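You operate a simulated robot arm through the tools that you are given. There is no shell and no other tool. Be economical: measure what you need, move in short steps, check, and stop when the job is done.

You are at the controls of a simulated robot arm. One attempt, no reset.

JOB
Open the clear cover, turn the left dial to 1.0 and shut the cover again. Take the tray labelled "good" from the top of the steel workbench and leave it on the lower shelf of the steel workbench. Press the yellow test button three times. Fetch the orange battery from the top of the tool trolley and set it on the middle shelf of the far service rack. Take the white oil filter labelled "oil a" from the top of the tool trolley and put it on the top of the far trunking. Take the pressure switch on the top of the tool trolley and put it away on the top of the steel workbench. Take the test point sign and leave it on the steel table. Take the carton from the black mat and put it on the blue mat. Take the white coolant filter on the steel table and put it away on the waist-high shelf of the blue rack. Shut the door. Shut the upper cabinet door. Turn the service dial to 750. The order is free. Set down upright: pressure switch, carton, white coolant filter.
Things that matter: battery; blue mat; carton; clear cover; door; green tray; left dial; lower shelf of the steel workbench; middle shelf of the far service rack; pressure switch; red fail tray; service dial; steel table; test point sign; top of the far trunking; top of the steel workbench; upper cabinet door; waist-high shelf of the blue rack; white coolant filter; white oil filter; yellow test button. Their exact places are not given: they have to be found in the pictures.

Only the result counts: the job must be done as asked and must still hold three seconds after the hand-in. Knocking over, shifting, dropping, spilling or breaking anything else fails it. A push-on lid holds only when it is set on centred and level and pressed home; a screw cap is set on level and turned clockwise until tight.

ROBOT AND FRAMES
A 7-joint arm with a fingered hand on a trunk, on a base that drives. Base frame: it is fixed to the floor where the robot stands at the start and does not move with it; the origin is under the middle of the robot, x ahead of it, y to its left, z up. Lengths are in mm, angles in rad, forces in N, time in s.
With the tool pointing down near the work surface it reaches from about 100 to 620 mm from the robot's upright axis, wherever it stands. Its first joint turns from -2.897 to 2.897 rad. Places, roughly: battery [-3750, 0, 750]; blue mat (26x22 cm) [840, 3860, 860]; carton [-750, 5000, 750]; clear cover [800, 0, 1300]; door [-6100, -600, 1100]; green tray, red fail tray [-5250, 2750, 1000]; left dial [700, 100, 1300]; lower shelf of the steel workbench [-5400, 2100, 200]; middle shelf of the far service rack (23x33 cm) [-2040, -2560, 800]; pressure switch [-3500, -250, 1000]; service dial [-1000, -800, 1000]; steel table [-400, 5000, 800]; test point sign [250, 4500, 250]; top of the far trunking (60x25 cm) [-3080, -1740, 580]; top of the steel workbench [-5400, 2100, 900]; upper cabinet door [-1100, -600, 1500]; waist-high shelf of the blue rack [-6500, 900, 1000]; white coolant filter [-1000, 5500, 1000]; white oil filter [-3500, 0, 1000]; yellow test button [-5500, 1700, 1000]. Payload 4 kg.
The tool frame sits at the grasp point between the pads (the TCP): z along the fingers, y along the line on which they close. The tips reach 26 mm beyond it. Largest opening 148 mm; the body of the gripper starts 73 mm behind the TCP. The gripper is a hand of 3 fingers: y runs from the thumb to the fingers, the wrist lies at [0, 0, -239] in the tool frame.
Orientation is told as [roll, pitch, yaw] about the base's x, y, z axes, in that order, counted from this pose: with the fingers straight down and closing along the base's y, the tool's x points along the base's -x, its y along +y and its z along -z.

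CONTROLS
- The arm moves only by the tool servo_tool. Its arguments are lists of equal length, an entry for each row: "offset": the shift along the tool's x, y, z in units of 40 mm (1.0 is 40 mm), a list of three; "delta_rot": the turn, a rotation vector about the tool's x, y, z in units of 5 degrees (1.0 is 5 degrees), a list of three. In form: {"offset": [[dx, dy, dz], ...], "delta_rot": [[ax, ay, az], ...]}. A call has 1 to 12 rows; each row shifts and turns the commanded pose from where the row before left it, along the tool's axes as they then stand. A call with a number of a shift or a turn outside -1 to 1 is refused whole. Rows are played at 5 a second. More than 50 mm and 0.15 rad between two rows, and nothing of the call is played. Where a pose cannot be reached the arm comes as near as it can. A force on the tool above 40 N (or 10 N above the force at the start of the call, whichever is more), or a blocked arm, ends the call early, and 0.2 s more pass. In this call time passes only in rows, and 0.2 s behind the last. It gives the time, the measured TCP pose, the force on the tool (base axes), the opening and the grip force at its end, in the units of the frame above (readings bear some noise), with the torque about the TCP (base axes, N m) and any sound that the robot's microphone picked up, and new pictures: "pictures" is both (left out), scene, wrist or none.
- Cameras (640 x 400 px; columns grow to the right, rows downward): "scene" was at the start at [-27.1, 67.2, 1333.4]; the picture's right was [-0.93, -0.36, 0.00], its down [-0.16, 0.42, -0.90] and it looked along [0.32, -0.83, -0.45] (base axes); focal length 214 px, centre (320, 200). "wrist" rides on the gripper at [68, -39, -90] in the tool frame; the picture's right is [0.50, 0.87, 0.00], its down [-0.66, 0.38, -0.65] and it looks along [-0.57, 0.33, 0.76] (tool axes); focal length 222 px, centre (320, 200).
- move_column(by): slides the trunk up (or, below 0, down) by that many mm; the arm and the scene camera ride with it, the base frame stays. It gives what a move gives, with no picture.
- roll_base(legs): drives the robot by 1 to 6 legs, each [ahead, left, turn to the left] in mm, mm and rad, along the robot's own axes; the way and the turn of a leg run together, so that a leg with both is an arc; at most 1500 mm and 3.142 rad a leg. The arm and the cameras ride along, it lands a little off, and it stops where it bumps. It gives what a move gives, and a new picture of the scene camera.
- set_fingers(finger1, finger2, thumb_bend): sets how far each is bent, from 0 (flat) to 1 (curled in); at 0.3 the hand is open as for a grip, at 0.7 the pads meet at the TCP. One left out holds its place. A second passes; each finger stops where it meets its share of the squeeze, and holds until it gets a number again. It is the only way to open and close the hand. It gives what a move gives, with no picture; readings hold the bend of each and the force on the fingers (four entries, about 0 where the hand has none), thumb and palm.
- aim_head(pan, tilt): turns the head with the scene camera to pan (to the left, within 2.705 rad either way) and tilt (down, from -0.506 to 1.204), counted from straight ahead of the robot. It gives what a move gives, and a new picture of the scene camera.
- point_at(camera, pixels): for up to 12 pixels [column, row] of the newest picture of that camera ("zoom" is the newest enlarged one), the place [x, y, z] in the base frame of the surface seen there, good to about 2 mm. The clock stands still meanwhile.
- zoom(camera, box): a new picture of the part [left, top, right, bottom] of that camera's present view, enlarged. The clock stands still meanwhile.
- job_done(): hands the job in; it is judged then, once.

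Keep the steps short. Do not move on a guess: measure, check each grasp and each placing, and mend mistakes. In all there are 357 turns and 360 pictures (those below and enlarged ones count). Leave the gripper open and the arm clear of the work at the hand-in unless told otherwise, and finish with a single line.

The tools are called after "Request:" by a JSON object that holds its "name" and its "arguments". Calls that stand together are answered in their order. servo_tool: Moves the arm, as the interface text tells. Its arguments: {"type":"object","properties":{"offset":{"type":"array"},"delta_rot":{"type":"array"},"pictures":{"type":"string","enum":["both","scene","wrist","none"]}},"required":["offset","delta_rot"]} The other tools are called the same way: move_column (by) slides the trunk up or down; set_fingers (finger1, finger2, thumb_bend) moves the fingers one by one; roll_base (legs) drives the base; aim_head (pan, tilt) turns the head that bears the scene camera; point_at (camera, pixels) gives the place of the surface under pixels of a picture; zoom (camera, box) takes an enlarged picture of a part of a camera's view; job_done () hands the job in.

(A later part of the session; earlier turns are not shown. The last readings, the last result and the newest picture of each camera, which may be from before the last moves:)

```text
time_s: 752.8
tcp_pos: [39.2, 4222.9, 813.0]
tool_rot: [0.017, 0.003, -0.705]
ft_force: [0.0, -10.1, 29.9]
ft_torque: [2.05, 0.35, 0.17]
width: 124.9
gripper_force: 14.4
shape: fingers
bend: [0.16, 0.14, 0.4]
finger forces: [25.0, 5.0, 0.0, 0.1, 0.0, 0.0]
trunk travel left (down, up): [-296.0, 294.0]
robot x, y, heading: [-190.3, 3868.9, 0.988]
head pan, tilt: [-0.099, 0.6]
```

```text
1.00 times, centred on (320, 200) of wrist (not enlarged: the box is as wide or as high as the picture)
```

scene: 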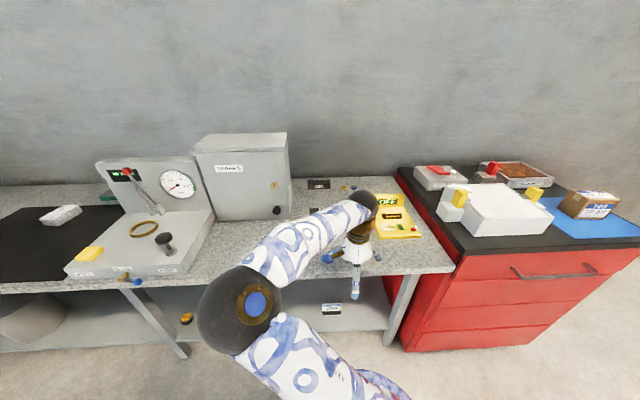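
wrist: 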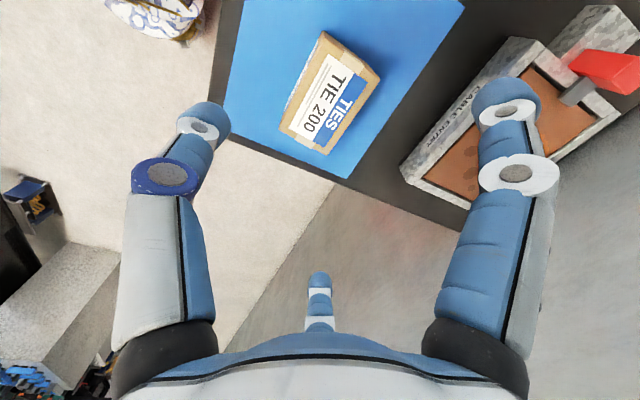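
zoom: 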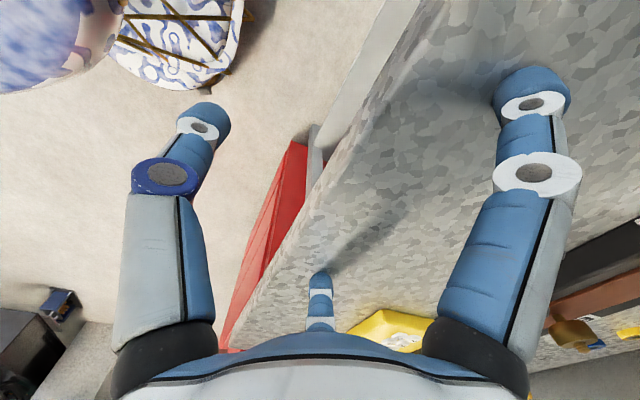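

The open fingers touched the tabletop edge. Raise, back off 220 mm, then lower.

Request:
{"name": "move_column", "arguments": {"by": 80}}

Request:
{"name": "roll_base", "arguments": {"legs": [[-250, 0, 0]]}}

Request:
{"name": "move_column", "arguments": {"by": -370}}

Request:
{"name": "aim_head", "arguments": {"pan": -0.15, "tilt": 0.45}}

Request:
{"name": "zoom", "arguments": {"camera": "scene", "box": [260, 200, 420, 320]}}

```text
time_s: 754.0
tcp_pos: [39.4, 4224.3, 892.4]
tool_rot: [0.012, 0.002, -0.704]
ft_force: [-0.4, 0.2, 0.1]
ft_torque: [-0.01, 0.02, 0.0]
width: 119.4
gripper_force: 0.1
shape: fingers
bend: [0.23, 0.15, 0.4]
finger forces: [0.0, 0.0, 0.0, 0.0, 0.1, 0.0]
trunk travel left (down, up): [-376.0, 214.0]
robot x, y, heading: [-190.0, 3868.5, 0.991]
head pan, tilt: [-0.099, 0.6]
```

```text
time_s: 755.8
tcp_pos: [-99.7, 4014.7, 892.0]
tool_rot: [0.012, 0.002, -0.701]
ft_force: [-0.2, 0.8, 0.0]
ft_torque: [-0.02, 0.01, 0.02]
width: 119.5
gripper_force: 0.0
shape: fingers
bend: [0.23, 0.15, 0.4]
finger forces: [0.0, 0.0, 0.0, 0.0, 0.0, 0.1]
trunk travel left (down, up): [-376.0, 214.0]
robot x, y, heading: [-326.5, 3662.3, 0.988]
head pan, tilt: [-0.099, 0.6]
```

scene: 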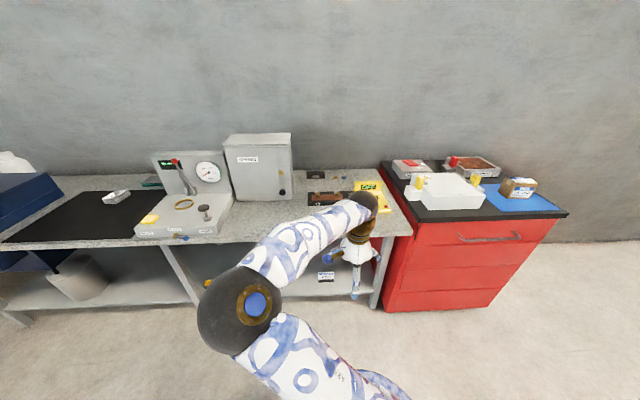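

```text
time_s: 759.4
tcp_pos: [-99.6, 4015.1, 521.8]
tool_rot: [0.011, 0.001, -0.702]
ft_force: [-0.2, 0.0, 0.6]
ft_torque: [-0.02, 0.02, 0.0]
width: 119.2
gripper_force: 0.0
shape: fingers
bend: [0.23, 0.15, 0.4]
finger forces: [0.0, 0.0, 0.0, 0.0, 0.0, 0.0]
trunk travel left (down, up): [-6.0, 584.0]
robot x, y, heading: [-327.0, 3658.0, 0.995]
head pan, tilt: [-0.099, 0.6]
```

```text
time_s: 760.1
tcp_pos: [-99.1, 4014.5, 522.4]
tool_rot: [0.011, 0.003, -0.702]
ft_force: [-0.1, -0.1, 0.1]
ft_torque: [0.01, -0.01, -0.01]
width: 119.3
gripper_force: 0.0
shape: fingers
bend: [0.23, 0.15, 0.4]
finger forces: [0.0, 0.0, 0.0, 0.0, 0.0, 0.1]
trunk travel left (down, up): [-6.0, 584.0]
robot x, y, heading: [-326.3, 3657.3, 0.992]
head pan, tilt: [-0.15, 0.45]
```

scene: 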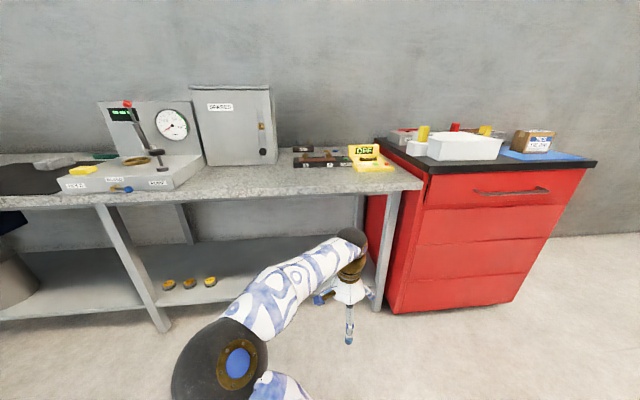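

```text
3.33 times, centred on (340, 260) of scene
```

zoom: 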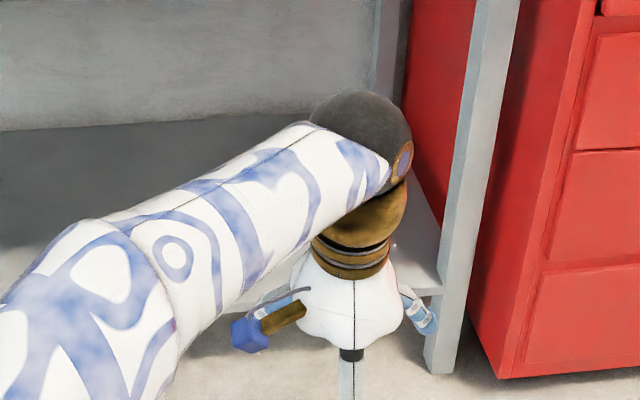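

Request:
{"name": "zoom", "arguments": {"camera": "wrist", "box": [0, 0, 640, 400]}}

Request:
{"name": "point_at", "arguments": {"camera": "scene", "pixels": [[380, 300], [165, 320], [300, 190], [415, 188], [375, 260], [250, 270], [140, 320]]}}

```text
1.00 times, centred on (320, 200) of wrist (not enlarged: the box is as wide or as high as the picture)
```

zoom: 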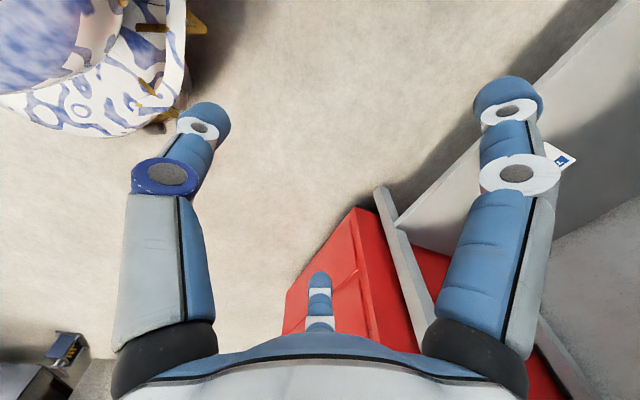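

```text
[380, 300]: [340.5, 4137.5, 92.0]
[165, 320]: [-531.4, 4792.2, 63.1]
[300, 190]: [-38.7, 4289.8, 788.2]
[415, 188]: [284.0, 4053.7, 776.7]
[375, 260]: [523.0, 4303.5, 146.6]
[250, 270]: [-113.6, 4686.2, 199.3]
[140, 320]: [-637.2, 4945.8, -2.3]
```

The sign appears at (562,158) in the wrist view. Measure it and the shelf edge.

Request:
{"name": "zoom", "arguments": {"camera": "wrist", "box": [480, 60, 640, 240]}}

Request:
{"name": "point_at", "arguments": {"camera": "zoom", "pixels": [[370, 190], [395, 200], [350, 175], [345, 215], [400, 120], [300, 260], [250, 60], [385, 185]]}}

```text
2.22 times, centred on (560, 150) of wrist
```

zoom: 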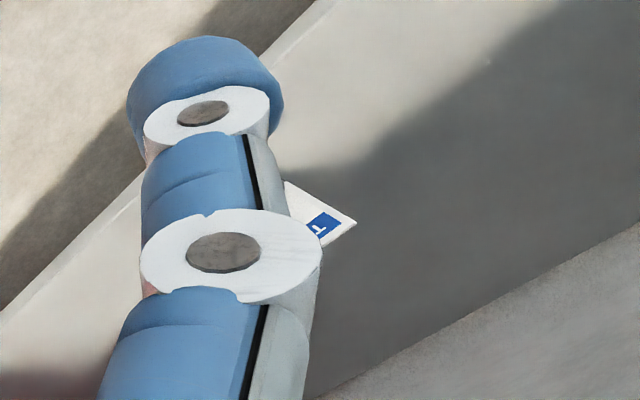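

```text
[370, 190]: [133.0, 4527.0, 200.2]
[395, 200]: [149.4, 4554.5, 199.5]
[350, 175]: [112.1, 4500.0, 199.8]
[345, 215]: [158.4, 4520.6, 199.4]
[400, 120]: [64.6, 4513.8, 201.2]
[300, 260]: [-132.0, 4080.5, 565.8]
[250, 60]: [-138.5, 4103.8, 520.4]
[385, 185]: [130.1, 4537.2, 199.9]
```

Lower the hand to z≈300 first, then drive in so that the sign is 620 mm ahead.

Request:
{"name": "servo_tool", "arguments": {"offset": [[0, 0, 0.9], [0, 0, 0.9], [0, 0, 0.9], [0, 0, 0.9], [0, 0, 0.9], [0, 0, 0.7]], "delta_rot": [[0, 0, 0], [0, 0, 0], [0, 0, 0], [0, 0, 0], [0, 0, 0], [0, 0, 0]], "pictures": "none"}}

Request:
{"name": "roll_base", "arguments": {"legs": [[255, 59, -0.05]]}}

Request:
{"name": "zoom", "arguments": {"camera": "wrist", "box": [0, 0, 640, 400]}}

```text
time_s: 761.5
tcp_pos: [-99.6, 4017.5, 313.6]
tool_rot: [0.011, 0.001, -0.702]
ft_force: [0.3, -0.3, 0.0]
ft_torque: [0.02, 0.03, 0.01]
width: 119.5
gripper_force: 0.0
shape: fingers
bend: [0.23, 0.15, 0.4]
finger forces: [0.1, 0.1, 0.0, 0.0, 0.1, 0.1]
trunk travel left (down, up): [-6.0, 584.0]
robot x, y, heading: [-326.0, 3656.8, 0.991]
head pan, tilt: [-0.15, 0.45]
```

```text
time_s: 763.3
tcp_pos: [13.8, 4248.2, 314.5]
tool_rot: [0.012, 0.003, -0.753]
ft_force: [-0.2, -0.4, 0.1]
ft_torque: [0.01, 0.0, 0.01]
width: 119.4
gripper_force: 0.1
shape: fingers
bend: [0.23, 0.15, 0.4]
finger forces: [0.0, 0.0, 0.1, 0.0, 0.0, 0.1]
trunk travel left (down, up): [-6.0, 584.0]
robot x, y, heading: [-231.5, 3902.7, 0.94]
head pan, tilt: [-0.15, 0.45]
```

scene: 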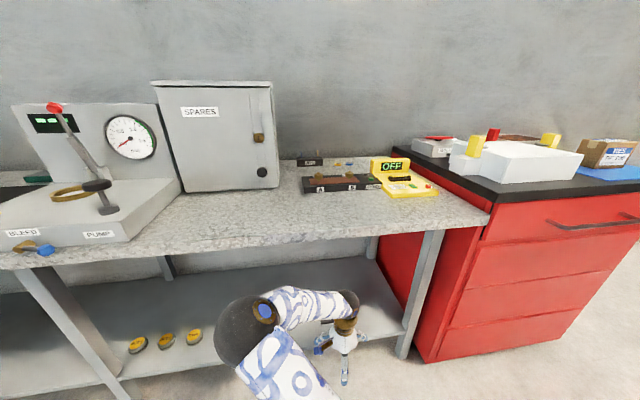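

```text
1.00 times, centred on (320, 200) of wrist (not enlarged: the box is as wide or as high as the picture)
```

zoom: 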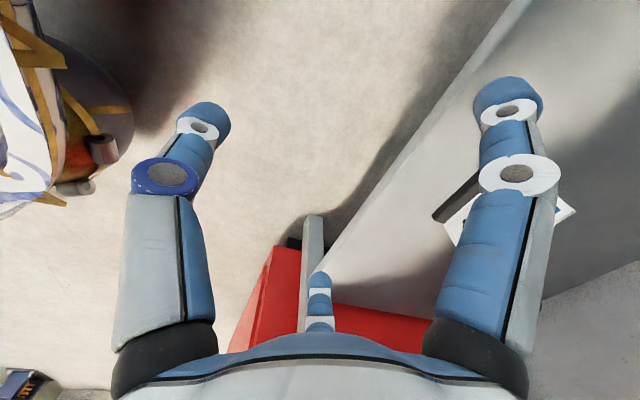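

Request:
{"name": "point_at", "arguments": {"camera": "zoom", "pixels": [[455, 205], [440, 215], [452, 232], [570, 208], [560, 225], [475, 185], [400, 200], [500, 330]]}}

Request:
{"name": "set_fingers", "arguments": {"finger1": 0.5, "finger2": 0.5, "thumb_bend": 0.5}}

Request:
{"name": "zoom", "arguments": {"camera": "wrist", "box": [320, 60, 640, 300]}}

```text
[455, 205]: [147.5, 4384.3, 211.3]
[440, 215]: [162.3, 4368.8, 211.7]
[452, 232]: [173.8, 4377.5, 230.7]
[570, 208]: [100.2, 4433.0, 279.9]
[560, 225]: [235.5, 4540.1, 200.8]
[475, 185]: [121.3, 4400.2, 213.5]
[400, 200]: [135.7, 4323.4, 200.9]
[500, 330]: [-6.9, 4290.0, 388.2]
```

```text
time_s: 764.3
tcp_pos: [13.8, 4249.1, 312.7]
tool_rot: [0.012, 0.002, -0.751]
ft_force: [0.3, -0.8, -1.0]
ft_torque: [-0.01, 0.01, 0.01]
width: 62.8
gripper_force: 0.0
shape: fingers
bend: [0.5, 0.5, 0.5]
finger forces: [0.1, 0.1, 0.1, 0.1, 0.0, 0.0]
trunk travel left (down, up): [-6.0, 584.0]
robot x, y, heading: [-230.1, 3904.4, 0.941]
head pan, tilt: [-0.15, 0.45]
```

```text
1.67 times, centred on (480, 180) of wrist
```

zoom: 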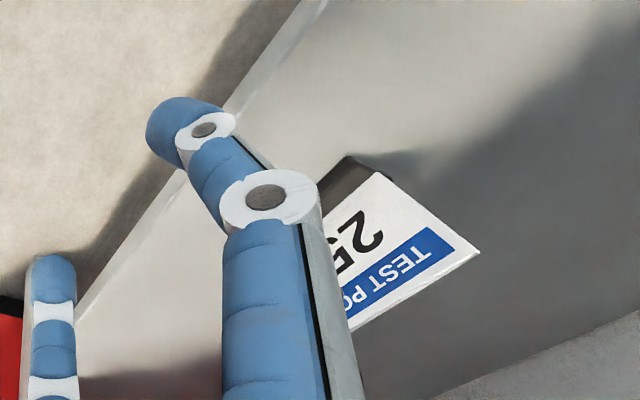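

Request:
{"name": "point_at", "arguments": {"camera": "zoom", "pixels": [[473, 252], [365, 322], [420, 287], [378, 178], [340, 170], [400, 230], [350, 195]]}}

```text
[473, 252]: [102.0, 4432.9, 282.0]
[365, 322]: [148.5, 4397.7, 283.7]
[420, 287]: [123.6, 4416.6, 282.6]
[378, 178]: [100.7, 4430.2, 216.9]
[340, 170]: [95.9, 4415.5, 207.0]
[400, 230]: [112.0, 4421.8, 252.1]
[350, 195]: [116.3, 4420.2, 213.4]
```

Plate top edge at z 283, centre (140,4405). Align with it and move over it, slightly above, then check.

Request:
{"name": "servo_tool", "arguments": {"offset": [[0, 0, -0.45], [0.06, 0.83, 0], [0.06, 0.83, 0], [0.06, 0.83, 0], [0.06, 0.83, 0], [0.06, 0.83, 0], [0.06, 0.83, 0]], "delta_rot": [[0, 0, 0], [0, 0, 0], [0, 0, 0], [0, 0, 0], [0, 0, 0], [0, 0, -0.7], [0, 0, -0.7]], "pictures": "wrist"}}

Request:
{"name": "point_at", "arguments": {"camera": "wrist", "pixels": [[320, 160], [340, 140], [300, 180], [360, 120]]}}

```text
time_s: 765.9
tcp_pos: [136.7, 4407.7, 334.9]
tool_rot: [0.012, 0.0, -0.628]
ft_force: [-0.9, 0.1, -0.6]
ft_torque: [0.04, 0.01, 0.0]
width: 62.4
gripper_force: 0.1
shape: fingers
bend: [0.5, 0.5, 0.5]
finger forces: [0.1, 0.0, 0.0, 0.0, 0.0, 0.1]
trunk travel left (down, up): [-6.0, 584.0]
robot x, y, heading: [-229.2, 3900.5, 0.94]
head pan, tilt: [-0.15, 0.45]
```

wrist: 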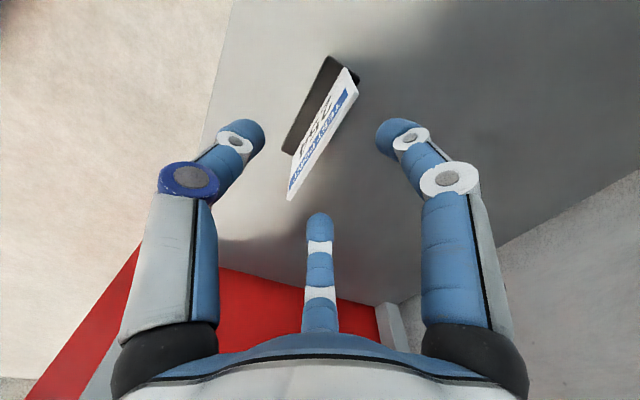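

```text
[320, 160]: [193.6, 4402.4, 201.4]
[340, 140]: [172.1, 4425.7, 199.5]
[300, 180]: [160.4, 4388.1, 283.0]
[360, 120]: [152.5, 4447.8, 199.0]
```

Well centred. Descend and pinch.

Request:
{"name": "servo_tool", "arguments": {"offset": [[0, -0.03, 0.5], [0, 0, 0.4], [0, 0, 0.25]], "delta_rot": [[0, 0, 0], [0, 0, 0], [0, 0, 0]], "pictures": "none"}}

Request:
{"name": "set_fingers", "arguments": {"finger1": 0.8, "finger2": 0.8, "thumb_bend": 0.8}}

Request:
{"name": "servo_tool", "arguments": {"offset": [[0, 0, -0.2], [0, 0, -0.3], [0, 0, -0.3]], "delta_rot": [[0, 0, 0], [0, 0, 0], [0, 0, 0]], "pictures": "wrist"}}

```text
time_s: 766.7
tcp_pos: [137.5, 4404.2, 288.1]
tool_rot: [0.013, 0.0, -0.631]
ft_force: [-0.4, 0.5, 0.1]
ft_torque: [0.04, 0.02, 0.02]
width: 62.4
gripper_force: 0.1
shape: fingers
bend: [0.5, 0.5, 0.5]
finger forces: [0.0, 0.0, 0.1, 0.0, 0.0, 0.0]
trunk travel left (down, up): [-6.0, 584.0]
robot x, y, heading: [-230.6, 3897.8, 0.943]
head pan, tilt: [-0.15, 0.45]
```

```text
time_s: 767.7
tcp_pos: [138.3, 4404.9, 288.6]
tool_rot: [0.013, -0.001, -0.629]
ft_force: [-0.7, 0.3, 0.6]
ft_torque: [-0.01, -0.02, 0.01]
width: 0.6
gripper_force: 18.3
shape: fingers
bend: [0.73, 0.73, 0.72]
finger forces: [10.7, 10.6, 0.0, 0.0, 14.4, 0.0]
trunk travel left (down, up): [-6.0, 584.0]
robot x, y, heading: [-229.6, 3900.5, 0.942]
head pan, tilt: [-0.15, 0.45]
```

```text
time_s: 768.5
tcp_pos: [138.0, 4405.5, 320.5]
tool_rot: [0.013, -0.001, -0.631]
ft_force: [-0.5, 0.5, -1.1]
ft_torque: [-0.01, -0.03, -0.01]
width: 1.0
gripper_force: 17.9
shape: fingers
bend: [0.73, 0.73, 0.72]
finger forces: [10.8, 10.8, 0.0, 0.0, 14.4, 0.0]
trunk travel left (down, up): [-6.0, 584.0]
robot x, y, heading: [-231.2, 3903.1, 0.943]
head pan, tilt: [-0.15, 0.45]
```

wrist: 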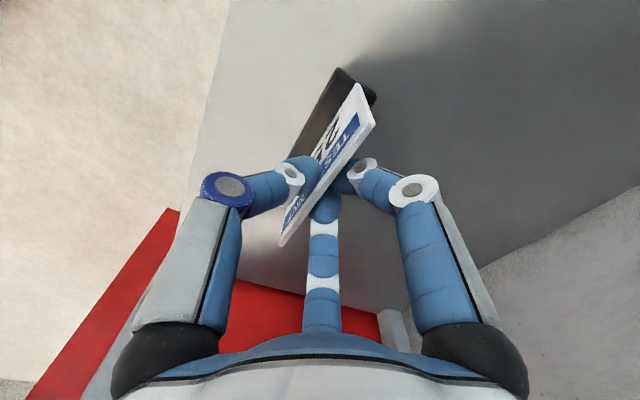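

Sign held. Retract, back off and raise.

Request:
{"name": "servo_tool", "arguments": {"offset": [[0, -0.9, -0.2], [0, -0.9, -0.2], [0, -0.9, 0], [0, -0.9, 0], [0, -0.9, 0], [0, -0.9, 0]], "delta_rot": [[0, 0, 0], [0, 0, 0], [0, 0, 0], [0, 0, 0], [0, 0, 0], [0, 0, 0]], "pictures": "none"}}

Request:
{"name": "roll_base", "arguments": {"legs": [[-300, 0, 0]]}}

Request:
{"name": "move_column", "arguments": {"by": 400}}

Request:
{"name": "servo_tool", "arguments": {"offset": [[0, 0, -0.9], [0, 0, -0.9], [0, 0, -0.9], [0, 0, -0.9], [0, 0, -0.9], [0, 0, -0.9], [0, 0, -0.9], [0, 0, -0.9]], "delta_rot": [[0, 0, 0], [0, 0, 0], [0, 0, 0], [0, 0, 0], [0, 0, 0], [0, 0, 0], [0, 0, 0], [0, 0, 0]], "pictures": "none"}}

Request:
{"name": "aim_head", "arguments": {"pan": 0.0, "tilt": 0.6}}

```text
time_s: 769.9
tcp_pos: [10.3, 4228.3, 337.1]
tool_rot: [0.015, -0.002, -0.631]
ft_force: [-0.1, 0.4, -0.1]
ft_torque: [0.0, -0.01, -0.02]
width: 0.6
gripper_force: 18.8
shape: fingers
bend: [0.74, 0.74, 0.72]
finger forces: [11.7, 11.7, 0.0, 0.1, 14.4, 0.0]
trunk travel left (down, up): [-6.0, 584.0]
robot x, y, heading: [-235.2, 3903.0, 0.938]
head pan, tilt: [-0.15, 0.45]
```

```text
time_s: 772.0
tcp_pos: [-166.4, 3985.8, 335.7]
tool_rot: [0.012, 0.0, -0.632]
ft_force: [-0.2, -0.9, -1.0]
ft_torque: [0.01, -0.02, 0.01]
width: 0.9
gripper_force: 19.3
shape: fingers
bend: [0.74, 0.74, 0.72]
finger forces: [11.8, 11.9, 0.0, 0.0, 14.3, 0.1]
trunk travel left (down, up): [-6.0, 584.0]
robot x, y, heading: [-409.6, 3658.6, 0.933]
head pan, tilt: [-0.15, 0.45]
```

scene: 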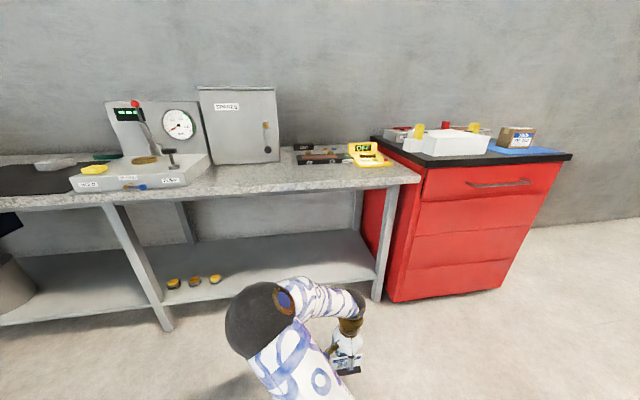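

```text
time_s: 775.8
tcp_pos: [-166.4, 3985.3, 737.3]
tool_rot: [0.012, 0.001, -0.632]
ft_force: [-0.9, -0.3, -0.5]
ft_torque: [0.03, 0.0, 0.0]
width: 0.3
gripper_force: 18.5
shape: fingers
bend: [0.74, 0.74, 0.72]
finger forces: [11.8, 11.8, 0.1, 0.0, 14.3, 0.1]
trunk travel left (down, up): [-406.0, 184.0]
robot x, y, heading: [-409.1, 3656.8, 0.937]
head pan, tilt: [-0.15, 0.45]
```

```text
time_s: 777.6
tcp_pos: [-168.6, 3984.9, 1024.4]
tool_rot: [0.013, -0.001, -0.631]
ft_force: [0.5, 0.5, 0.0]
ft_torque: [0.0, 0.0, -0.02]
width: 0.5
gripper_force: 19.8
shape: fingers
bend: [0.74, 0.74, 0.72]
finger forces: [13.0, 12.9, 0.0, 0.0, 14.2, 0.0]
trunk travel left (down, up): [-406.0, 184.0]
robot x, y, heading: [-405.3, 3654.5, 0.937]
head pan, tilt: [-0.15, 0.45]
```

```text
time_s: 778.3
tcp_pos: [-169.0, 3983.8, 1023.3]
tool_rot: [0.013, 0.0, -0.633]
ft_force: [-0.4, -0.3, -0.3]
ft_torque: [0.02, 0.03, 0.02]
width: 0.3
gripper_force: 19.4
shape: fingers
bend: [0.74, 0.74, 0.72]
finger forces: [12.9, 12.9, 0.1, 0.1, 14.2, 0.0]
trunk travel left (down, up): [-406.0, 184.0]
robot x, y, heading: [-406.1, 3657.8, 0.936]
head pan, tilt: [0.0, 0.6]
```

scene: 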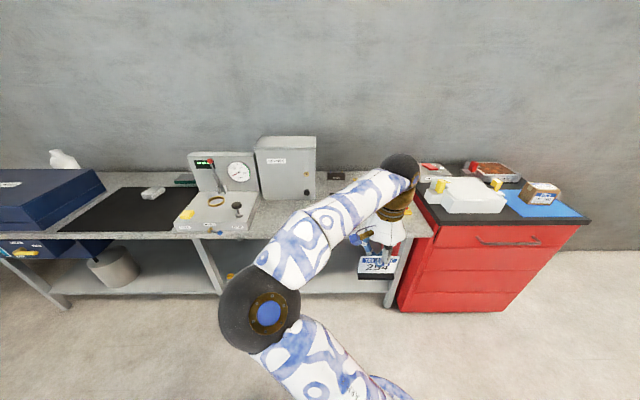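

Request:
{"name": "point_at", "arguments": {"camera": "scene", "pixels": [[290, 205], [300, 215], [285, 225], [270, 215], [318, 200], [260, 228], [330, 195]]}}

```text
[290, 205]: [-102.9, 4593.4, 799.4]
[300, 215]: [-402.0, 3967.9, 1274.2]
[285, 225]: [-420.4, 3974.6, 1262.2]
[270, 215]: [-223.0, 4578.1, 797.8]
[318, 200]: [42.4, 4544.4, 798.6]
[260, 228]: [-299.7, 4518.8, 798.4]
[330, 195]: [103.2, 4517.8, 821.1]
```

Free spot at about (-150,4480) on the table (z 799). Drive in, move over and set the sign down.

Request:
{"name": "roll_base", "arguments": {"legs": [[313, 279, 0]]}}

Request:
{"name": "servo_tool", "arguments": {"offset": [[0, 0.8, 0], [0, 0.8, 0], [0, 0.8, 0], [0, 0, 0.9], [0, 0, 0.9], [0, 0, 0.9], [0, 0, 0.4], [0, 0, 0.15], [0, 0, 0.1]], "delta_rot": [[0, 0, 0], [0, 0, 0], [0, 0, 0], [0, 0, 0], [0, 0, 0], [0, 0, 0], [0, 0, 0], [0, 0, 0], [0, 0, 0]], "pictures": "wrist"}}

```text
time_s: 780.9
tcp_pos: [-205.7, 4401.9, 1023.0]
tool_rot: [0.011, 0.001, -0.628]
ft_force: [-0.6, -0.2, -0.5]
ft_torque: [-0.01, 0.0, -0.01]
width: 0.4
gripper_force: 19.9
shape: fingers
bend: [0.74, 0.74, 0.72]
finger forces: [12.9, 12.9, 0.0, 0.1, 14.2, 0.0]
trunk travel left (down, up): [-406.0, 184.0]
robot x, y, heading: [-443.0, 4078.8, 0.942]
head pan, tilt: [0.0, 0.6]
```

scene: 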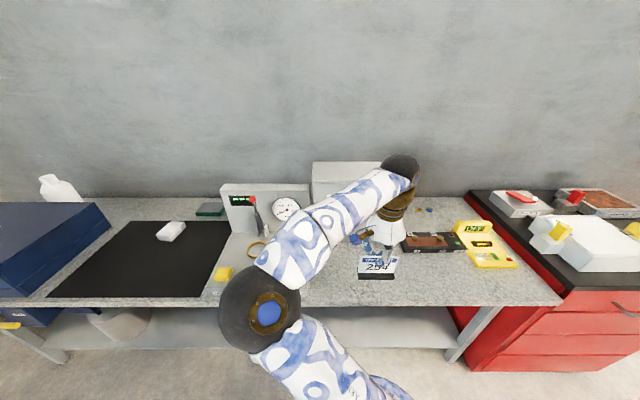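

```text
time_s: 782.9
tcp_pos: [-148.6, 4480.0, 890.6]
tool_rot: [0.011, 0.001, -0.627]
ft_force: [1.1, -1.2, 0.3]
ft_torque: [-0.01, 0.02, -0.01]
width: 0.3
gripper_force: 20.3
shape: fingers
bend: [0.74, 0.74, 0.72]
finger forces: [13.0, 13.0, 0.1, 0.0, 14.0, 0.0]
trunk travel left (down, up): [-406.0, 184.0]
robot x, y, heading: [-445.0, 4076.6, 0.941]
head pan, tilt: [0.0, 0.6]
```

wrist: 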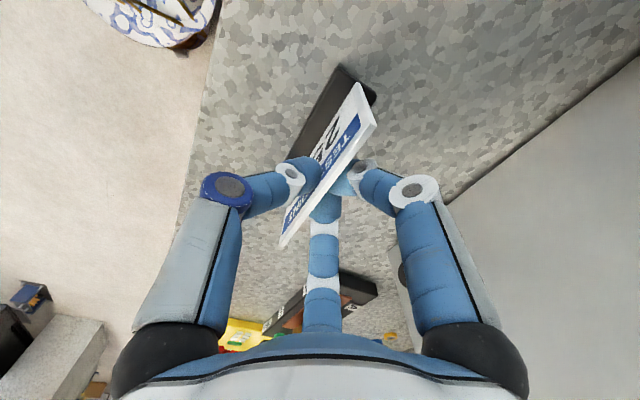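

Request:
{"name": "servo_tool", "arguments": {"offset": [[0, 0, 0.06], [0, 0, 0.05]], "delta_rot": [[0, 0, 0], [0, 0, 0]], "pictures": "none"}}

Request:
{"name": "set_fingers", "arguments": {"finger1": 0.52, "finger2": 0.52, "thumb_bend": 0.52}}

Request:
{"name": "servo_tool", "arguments": {"offset": [[0, 0, -0.4], [0, 0, -0.8], [0, 0, -0.9], [0, 0, -0.9], [0, 0, -0.9]], "delta_rot": [[0, 0, 0], [0, 0, 0], [0, 0, 0], [0, 0, 0], [0, 0, 0]], "pictures": "wrist"}}

```text
time_s: 783.5
tcp_pos: [-147.9, 4480.0, 886.7]
tool_rot: [0.012, -0.001, -0.627]
ft_force: [-0.6, 0.0, -0.8]
ft_torque: [-0.01, 0.03, -0.05]
width: 0.2
gripper_force: 20.3
shape: fingers
bend: [0.74, 0.74, 0.72]
finger forces: [13.0, 13.0, 0.0, 0.0, 14.0, 0.0]
trunk travel left (down, up): [-406.0, 184.0]
robot x, y, heading: [-440.7, 4076.6, 0.941]
head pan, tilt: [0.0, 0.6]
```

```text
time_s: 784.5
tcp_pos: [-148.6, 4480.0, 887.9]
tool_rot: [0.011, 0.001, -0.627]
ft_force: [-0.7, -0.1, 0.4]
ft_torque: [0.0, 0.01, 0.0]
width: 55.1
gripper_force: 0.0
shape: fingers
bend: [0.52, 0.52, 0.52]
finger forces: [0.0, 0.0, 0.0, 0.0, 0.0, 0.0]
trunk travel left (down, up): [-406.0, 184.0]
robot x, y, heading: [-446.0, 4075.6, 0.944]
head pan, tilt: [0.0, 0.6]
```

```text
time_s: 785.7
tcp_pos: [-150.3, 4478.2, 1043.3]
tool_rot: [0.013, 0.001, -0.63]
ft_force: [0.0, 0.2, 0.2]
ft_torque: [-0.04, 0.02, 0.01]
width: 55.1
gripper_force: 0.1
shape: fingers
bend: [0.52, 0.52, 0.52]
finger forces: [0.0, 0.0, 0.0, 0.0, 0.0, 0.1]
trunk travel left (down, up): [-406.0, 184.0]
robot x, y, heading: [-446.6, 4074.3, 0.939]
head pan, tilt: [0.0, 0.6]
```

wrist: 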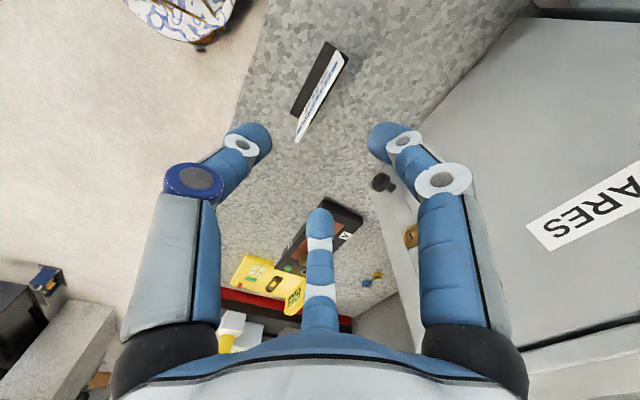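

The sign stands on the table. Last item: the white coolant filter behind the blue box. Raise the trunk fully and drive in front of it, close to the table.

Request:
{"name": "move_column", "arguments": {"by": 182}}

Request:
{"name": "roll_base", "arguments": {"legs": [[-200, 0, 0], [0, 1352, 0], [300, 0, 0]]}}

Request:
{"name": "aim_head", "arguments": {"pan": 0.0, "tilt": 0.75}}

```text
time_s: 787.7
tcp_pos: [-150.1, 4478.0, 1224.1]
tool_rot: [0.011, 0.002, -0.628]
ft_force: [0.2, 0.1, 0.3]
ft_torque: [0.0, -0.03, -0.01]
width: 55.0
gripper_force: 0.1
shape: fingers
bend: [0.52, 0.52, 0.52]
finger forces: [0.1, 0.0, 0.1, 0.0, 0.0, 0.0]
trunk travel left (down, up): [-588.0, 2.0]
robot x, y, heading: [-442.4, 4073.1, 0.943]
head pan, tilt: [0.0, 0.6]
```

```text
time_s: 797.2
tcp_pos: [-1174.6, 5349.5, 1224.5]
tool_rot: [0.013, -0.001, -0.624]
ft_force: [0.4, 0.9, -0.7]
ft_torque: [0.01, -0.01, -0.03]
width: 55.1
gripper_force: 0.0
shape: fingers
bend: [0.52, 0.52, 0.52]
finger forces: [0.0, 0.0, 0.0, 0.1, 0.0, 0.0]
trunk travel left (down, up): [-588.0, 2.0]
robot x, y, heading: [-1467.1, 4947.9, 0.947]
head pan, tilt: [0.0, 0.6]
```

scene: 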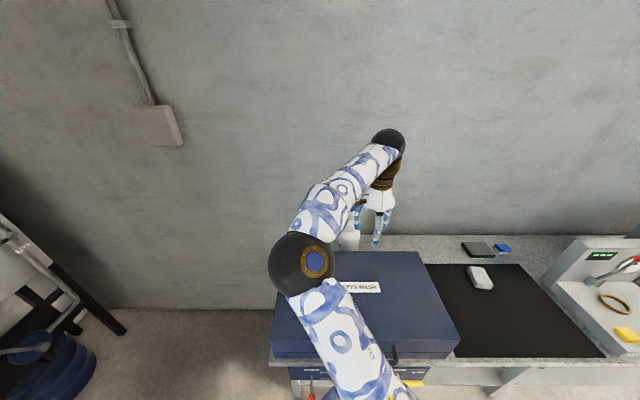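

```text
time_s: 797.9
tcp_pos: [-1176.1, 5348.8, 1224.0]
tool_rot: [0.011, 0.0, -0.625]
ft_force: [-0.5, -0.4, -0.5]
ft_torque: [-0.04, -0.03, 0.0]
width: 55.0
gripper_force: 0.1
shape: fingers
bend: [0.52, 0.52, 0.52]
finger forces: [0.1, 0.0, 0.1, 0.1, 0.0, 0.0]
trunk travel left (down, up): [-588.0, 2.0]
robot x, y, heading: [-1466.8, 4950.5, 0.943]
head pan, tilt: [0.0, 0.75]
```

scene: 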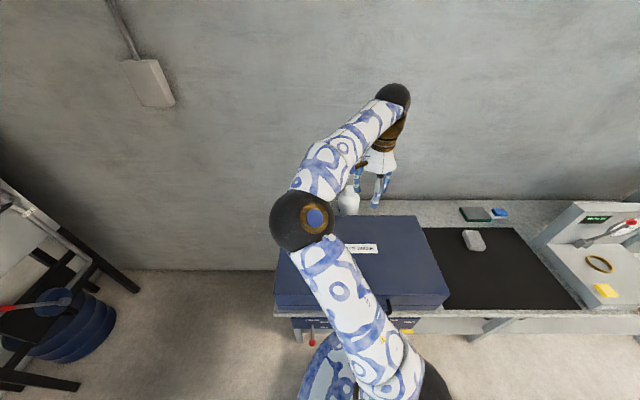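

Request:
{"name": "set_fingers", "arguments": {"finger1": 0.42, "finger2": 0.42, "thumb_bend": 0.42}}

Request:
{"name": "servo_tool", "arguments": {"offset": [[0.04, 0.9, 0.2], [0.04, 0.9, 0.2], [0.04, 0.9, 0.2], [0.04, 0.9, 0.2], [0.04, 0.9, 0.2], [0.04, 0.9, 0.2], [0, 0.8, 0.2]], "delta_rot": [[0, 0, 0], [0, 0, 0], [0, 0, 0], [0, 0, 0], [0, 0, 0], [0, 0, 0], [0, 0, 0]], "pictures": "wrist"}}

Request:
{"name": "zoom", "arguments": {"camera": "wrist", "box": [160, 30, 480, 230]}}

```text
time_s: 798.9
tcp_pos: [-1174.8, 5348.1, 1225.8]
tool_rot: [0.012, 0.0, -0.626]
ft_force: [0.2, 0.3, 0.6]
ft_torque: [-0.02, 0.0, -0.01]
width: 88.1
gripper_force: 0.1
shape: fingers
bend: [0.42, 0.42, 0.42]
finger forces: [0.0, 0.0, 0.0, 0.0, 0.0, 0.0]
trunk travel left (down, up): [-588.0, 2.0]
robot x, y, heading: [-1467.6, 4941.8, 0.944]
head pan, tilt: [0.0, 0.75]
```

```text
time_s: 800.5
tcp_pos: [-1081.2, 5495.8, 1179.4]
tool_rot: [0.016, 0.002, -0.627]
ft_force: [0.3, 0.5, 0.0]
ft_torque: [0.01, 0.0, -0.02]
width: 88.4
gripper_force: 0.0
shape: fingers
bend: [0.42, 0.42, 0.42]
finger forces: [0.0, 0.0, 0.1, 0.1, 0.0, 0.1]
out of reach, approached as far as the arm can: row 5, 6, 7
trunk travel left (down, up): [-588.0, 2.0]
robot x, y, heading: [-1468.3, 4948.3, 0.945]
head pan, tilt: [0.0, 0.75]
```

wrist: 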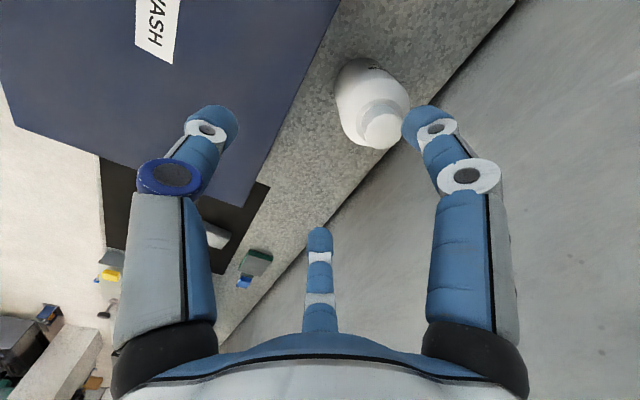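

```text
2.00 times, centred on (320, 130) of wrist
```

zoom: 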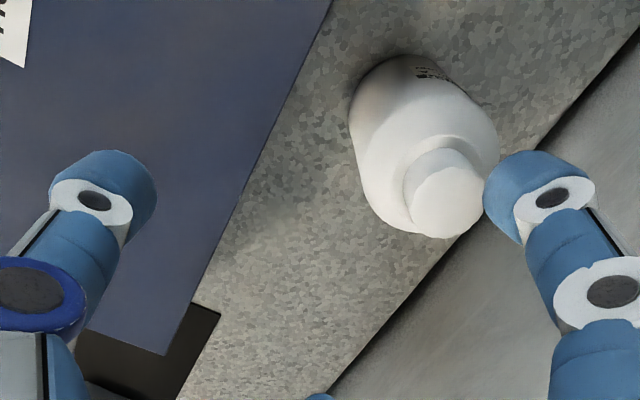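

Request:
{"name": "point_at", "arguments": {"camera": "zoom", "pixels": [[445, 205], [418, 205], [475, 205], [445, 175], [445, 232], [410, 150], [380, 110], [420, 80], [350, 180]]}}

```text
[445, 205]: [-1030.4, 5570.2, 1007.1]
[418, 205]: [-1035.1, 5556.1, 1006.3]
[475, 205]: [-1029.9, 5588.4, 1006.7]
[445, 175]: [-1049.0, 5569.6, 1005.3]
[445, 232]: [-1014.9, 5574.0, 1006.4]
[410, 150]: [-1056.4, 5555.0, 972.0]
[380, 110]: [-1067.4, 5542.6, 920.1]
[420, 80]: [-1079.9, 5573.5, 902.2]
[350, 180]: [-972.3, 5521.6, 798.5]
```

Cap centre (-1031,5572), top z 1006; 50 mm out of reach. Drive 60 mm closer, then go over it and descend.

Request:
{"name": "set_fingers", "arguments": {"finger1": 0.48, "finger2": 0.48, "thumb_bend": 0.48}}

Request:
{"name": "roll_base", "arguments": {"legs": [[60, 0, 0]]}}

Request:
{"name": "servo_tool", "arguments": {"offset": [[0, 0, 0.8], [0, 0, 0.8], [0, 0, 0.6]], "delta_rot": [[0, 0, 0], [0, 0, 0], [0, 0, 0]], "pictures": "none"}}

```text
time_s: 801.5
tcp_pos: [-1080.1, 5496.1, 1179.0]
tool_rot: [0.016, 0.002, -0.627]
ft_force: [-0.5, 0.0, 0.6]
ft_torque: [-0.02, 0.01, 0.05]
width: 69.2
gripper_force: 0.0
shape: fingers
bend: [0.48, 0.48, 0.48]
finger forces: [0.0, 0.1, 0.1, 0.0, 0.0, 0.1]
trunk travel left (down, up): [-588.0, 2.0]
robot x, y, heading: [-1465.8, 4947.9, 0.946]
head pan, tilt: [0.0, 0.75]
```

```text
time_s: 802.5
tcp_pos: [-1044.9, 5545.0, 1178.7]
tool_rot: [0.014, 0.001, -0.63]
ft_force: [-0.3, 0.1, 0.3]
ft_torque: [0.01, 0.02, -0.07]
width: 69.7
gripper_force: 0.2
shape: fingers
bend: [0.48, 0.48, 0.48]
finger forces: [0.0, 0.0, 0.0, 0.0, 0.0, 0.0]
trunk travel left (down, up): [-588.0, 2.0]
robot x, y, heading: [-1432.5, 4994.9, 0.938]
head pan, tilt: [0.0, 0.75]
```

scene: 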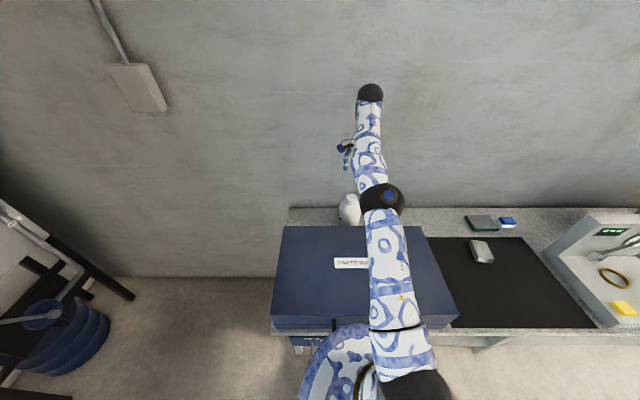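

```text
time_s: 803.3
tcp_pos: [-1046.4, 5546.3, 1091.2]
tool_rot: [0.016, 0.002, -0.629]
ft_force: [0.3, -0.1, 0.1]
ft_torque: [0.01, 0.01, -0.01]
width: 69.0
gripper_force: 0.0
shape: fingers
bend: [0.48, 0.48, 0.48]
finger forces: [0.0, 0.0, 0.0, 0.0, 0.0, 0.0]
trunk travel left (down, up): [-588.0, 2.0]
robot x, y, heading: [-1429.2, 4996.4, 0.943]
head pan, tilt: [0.0, 0.75]
```

Request:
{"name": "servo_tool", "arguments": {"offset": [[0.08, 0.35, 0]], "delta_rot": [[0, 0, 0]], "pictures": "wrist"}}

Request:
{"name": "point_at", "arguments": {"camera": "wrist", "pixels": [[560, 100], [600, 250], [400, 260], [440, 60], [350, 120], [330, 110], [370, 130]]}}

```text
time_s: 803.7
tcp_pos: [-1041.3, 5559.2, 1091.6]
tool_rot: [0.017, 0.001, -0.627]
ft_force: [0.8, 0.5, -0.4]
ft_torque: [0.04, 0.02, -0.01]
width: 69.2
gripper_force: 0.0
shape: fingers
bend: [0.48, 0.48, 0.48]
finger forces: [0.0, 0.0, 0.1, 0.1, 0.0, 0.1]
trunk travel left (down, up): [-588.0, 2.0]
robot x, y, heading: [-1433.1, 4992.8, 0.943]
head pan, tilt: [0.0, 0.75]
```

wrist: 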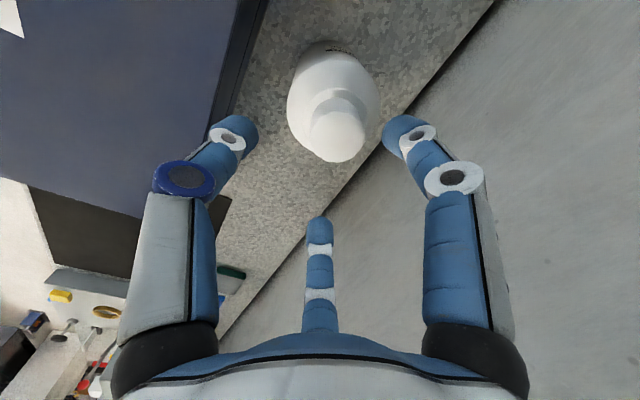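

```text
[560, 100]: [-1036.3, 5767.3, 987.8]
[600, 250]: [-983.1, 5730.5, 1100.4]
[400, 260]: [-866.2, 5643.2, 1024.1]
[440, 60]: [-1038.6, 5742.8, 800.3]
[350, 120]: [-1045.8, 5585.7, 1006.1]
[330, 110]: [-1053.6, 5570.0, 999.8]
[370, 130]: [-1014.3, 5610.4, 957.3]
```

Wall is 154 mm behind, fine. Centre and descend over the cap, then grip.

Request:
{"name": "servo_tool", "arguments": {"offset": [[0, 0.41, 0.3], [0, 0, 0.5], [0, 0, 0.6], [0, 0, 0.52]], "delta_rot": [[0, 0, 0], [0, 0, 0], [0, 0, 0], [0, 0, 0]], "pictures": "wrist"}}

Request:
{"name": "point_at", "arguments": {"camera": "wrist", "pixels": [[320, 180], [300, 180], [340, 180], [320, 150], [320, 210]]}}

```text
time_s: 804.7
tcp_pos: [-1028.4, 5571.6, 1015.4]
tool_rot: [0.016, 0.001, -0.628]
ft_force: [0.4, 1.2, 0.0]
ft_torque: [0.01, -0.03, 0.0]
width: 69.1
gripper_force: 0.2
shape: fingers
bend: [0.48, 0.48, 0.48]
finger forces: [0.0, 0.0, 0.0, 0.1, 0.0, 0.0]
trunk travel left (down, up): [-588.0, 2.0]
robot x, y, heading: [-1431.2, 4993.0, 0.944]
head pan, tilt: [0.0, 0.75]
```

wrist: 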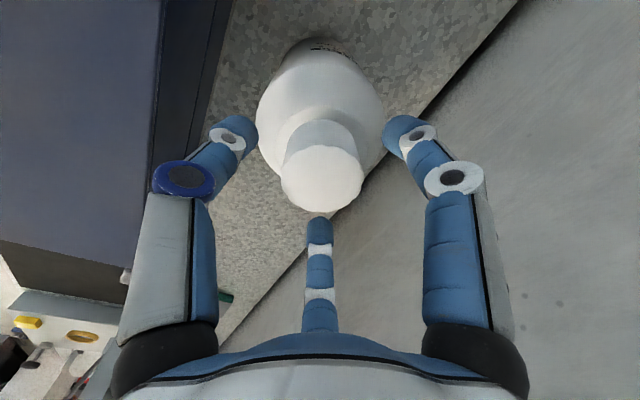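

```text
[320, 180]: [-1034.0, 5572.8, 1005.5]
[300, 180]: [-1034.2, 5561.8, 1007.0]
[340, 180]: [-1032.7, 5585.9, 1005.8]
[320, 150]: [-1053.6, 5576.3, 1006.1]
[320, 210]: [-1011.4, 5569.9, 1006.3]
```

Request:
{"name": "servo_tool", "arguments": {"offset": [[0.12, -0.04, 0]], "delta_rot": [[0, 0, 0]], "pictures": "none"}}

Request:
{"name": "set_fingers", "arguments": {"finger1": 0.75, "finger2": 0.75, "thumb_bend": 0.75}}

Request:
{"name": "servo_tool", "arguments": {"offset": [[0, 0, -0.2], [0, 0, -0.3], [0, 0, -0.4]], "delta_rot": [[0, 0, 0], [0, 0, 0], [0, 0, 0]], "pictures": "wrist"}}

```text
time_s: 805.1
tcp_pos: [-1032.9, 5573.9, 1015.7]
tool_rot: [0.014, 0.002, -0.626]
ft_force: [-0.7, -0.2, 0.0]
ft_torque: [0.01, -0.01, -0.04]
width: 69.1
gripper_force: 0.0
shape: fingers
bend: [0.48, 0.48, 0.48]
finger forces: [0.1, 0.1, 0.0, 0.1, 0.1, 0.0]
trunk travel left (down, up): [-588.0, 2.0]
robot x, y, heading: [-1432.4, 5000.4, 0.946]
head pan, tilt: [0.0, 0.75]
```

```text
time_s: 806.1
tcp_pos: [-1033.0, 5573.8, 1016.3]
tool_rot: [0.015, 0.001, -0.627]
ft_force: [0.9, -1.7, 0.1]
ft_torque: [0.08, -0.03, -0.01]
width: 32.0
gripper_force: 17.7
shape: fingers
bend: [0.58, 0.56, 0.65]
finger forces: [10.4, 9.7, 0.0, 0.0, 15.5, 0.0]
trunk travel left (down, up): [-588.0, 2.0]
robot x, y, heading: [-1429.6, 4994.0, 0.944]
head pan, tilt: [0.0, 0.75]
```

```text
time_s: 806.9
tcp_pos: [-1034.3, 5574.3, 1050.7]
tool_rot: [0.016, 0.003, -0.629]
ft_force: [-0.4, 0.0, -5.0]
ft_torque: [0.01, 0.05, -0.03]
width: 31.8
gripper_force: 16.9
shape: fingers
bend: [0.57, 0.56, 0.65]
finger forces: [10.0, 9.0, 0.1, 0.0, 14.7, 0.0]
trunk travel left (down, up): [-588.0, 2.0]
robot x, y, heading: [-1431.0, 4993.2, 0.945]
head pan, tilt: [0.0, 0.75]
```

wrist: 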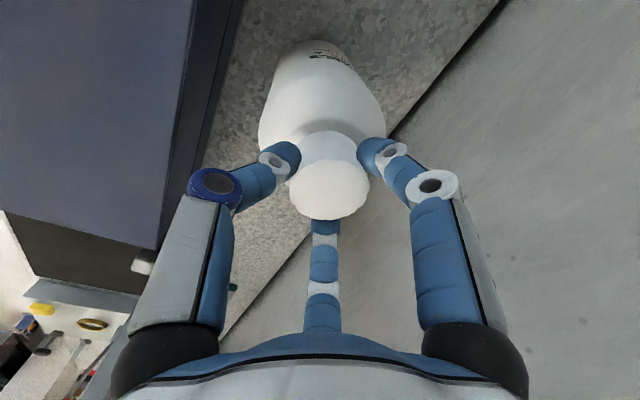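

Held (5 N). The blue box blocks the way back, and the arm can't lift high enough at this reach, so I slide right along the wall (bottom at z≈884) until past the box, then retract over the mat.

Request:
{"name": "servo_tool", "arguments": {"offset": [[0, 0, -0.6], [0, 0, -0.6]], "delta_rot": [[0, 0, 0], [0, 0, 0]], "pictures": "none"}}

Request:
{"name": "roll_base", "arguments": {"legs": [[0, -400, 0]]}}

```text
time_s: 807.5
tcp_pos: [-1034.9, 5572.6, 1098.6]
tool_rot: [0.016, 0.002, -0.63]
ft_force: [-0.3, -0.2, -5.2]
ft_torque: [-0.04, -0.01, -0.01]
width: 31.6
gripper_force: 16.8
shape: fingers
bend: [0.57, 0.56, 0.65]
finger forces: [9.8, 8.9, 0.0, 0.0, 14.9, 0.0]
trunk travel left (down, up): [-588.0, 2.0]
robot x, y, heading: [-1433.0, 4991.6, 0.945]
head pan, tilt: [0.0, 0.75]
```

```text
time_s: 810.0
tcp_pos: [-715.6, 5341.3, 1099.0]
tool_rot: [0.016, 0.004, -0.629]
ft_force: [0.8, -0.1, -6.0]
ft_torque: [-0.02, 0.03, 0.02]
width: 32.2
gripper_force: 16.9
shape: fingers
bend: [0.57, 0.56, 0.65]
finger forces: [9.8, 9.0, 0.0, 0.1, 14.5, 0.1]
trunk travel left (down, up): [-588.0, 2.0]
robot x, y, heading: [-1116.9, 4766.7, 0.946]
head pan, tilt: [0.0, 0.75]
```

scene: 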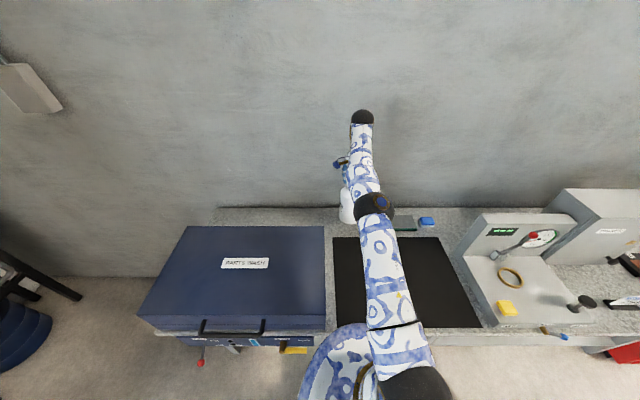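

Past the box. A further 50 mm right, then retract and rise, and back off from the table.

Request:
{"name": "roll_base", "arguments": {"legs": [[0, -50, 0]]}}

Request:
{"name": "servo_tool", "arguments": {"offset": [[0, -0.95, 0], [0, -0.95, 0], [0, -0.95, -0.4], [0, -0.95, -0.5], [0, -0.95, -0.5], [0, -0.95, -0.5], [0, -0.95, -0.5], [0, -0.8, 0]], "delta_rot": [[0, 0, 0], [0, 0, 0], [0, 0, 0], [0, 0, 0], [0, 0, 0], [0, 0, 0], [0, 0, 0], [0, 0, 0]], "pictures": "none"}}

Request:
{"name": "roll_base", "arguments": {"legs": [[-500, 0, 0], [0, 0, 2.25], [1200, 0, 0]]}}

```text
time_s: 810.9
tcp_pos: [-673.6, 5310.3, 1097.4]
tool_rot: [0.016, 0.0, -0.631]
ft_force: [0.0, -0.5, -5.1]
ft_torque: [-0.04, -0.06, -0.02]
width: 32.2
gripper_force: 16.9
shape: fingers
bend: [0.57, 0.56, 0.65]
finger forces: [9.8, 8.9, 0.0, 0.0, 14.4, 0.1]
trunk travel left (down, up): [-588.0, 2.0]
robot x, y, heading: [-1075.6, 4733.5, 0.942]
head pan, tilt: [0.0, 0.75]
```

scene: 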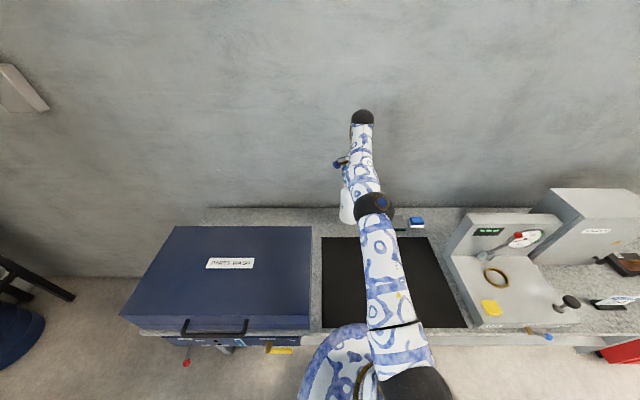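

```text
time_s: 812.7
tcp_pos: [-850.2, 5069.8, 1190.3]
tool_rot: [0.016, 0.002, -0.631]
ft_force: [0.1, 0.1, -4.8]
ft_torque: [0.05, -0.02, 0.02]
width: 31.3
gripper_force: 16.3
shape: fingers
bend: [0.57, 0.56, 0.66]
finger forces: [9.6, 9.5, 0.1, 0.1, 14.1, 0.0]
trunk travel left (down, up): [-588.0, 2.0]
robot x, y, heading: [-1071.0, 4734.3, 0.94]
head pan, tilt: [0.0, 0.75]
```

```text
time_s: 826.6
tcp_pos: [-2966.1, 4251.1, 1191.2]
tool_rot: [0.016, 0.001, 1.612]
ft_force: [0.4, -0.6, -5.8]
ft_torque: [-0.01, -0.01, -0.01]
width: 30.3
gripper_force: 16.0
shape: fingers
bend: [0.57, 0.55, 0.66]
finger forces: [8.3, 9.7, 0.0, 0.0, 13.4, 0.1]
trunk travel left (down, up): [-588.0, 2.0]
robot x, y, heading: [-2565.0, 4284.5, -3.099]
head pan, tilt: [0.0, 0.75]
```

scene: 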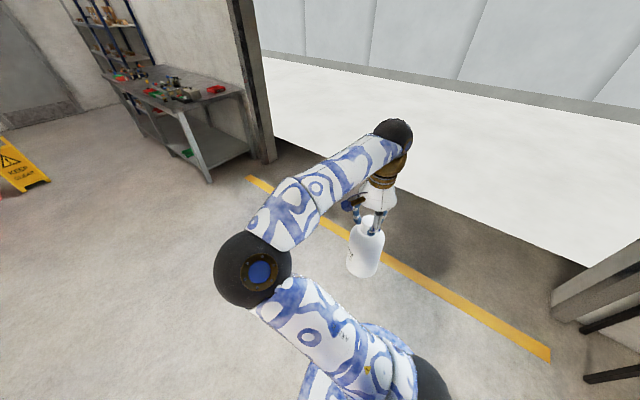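

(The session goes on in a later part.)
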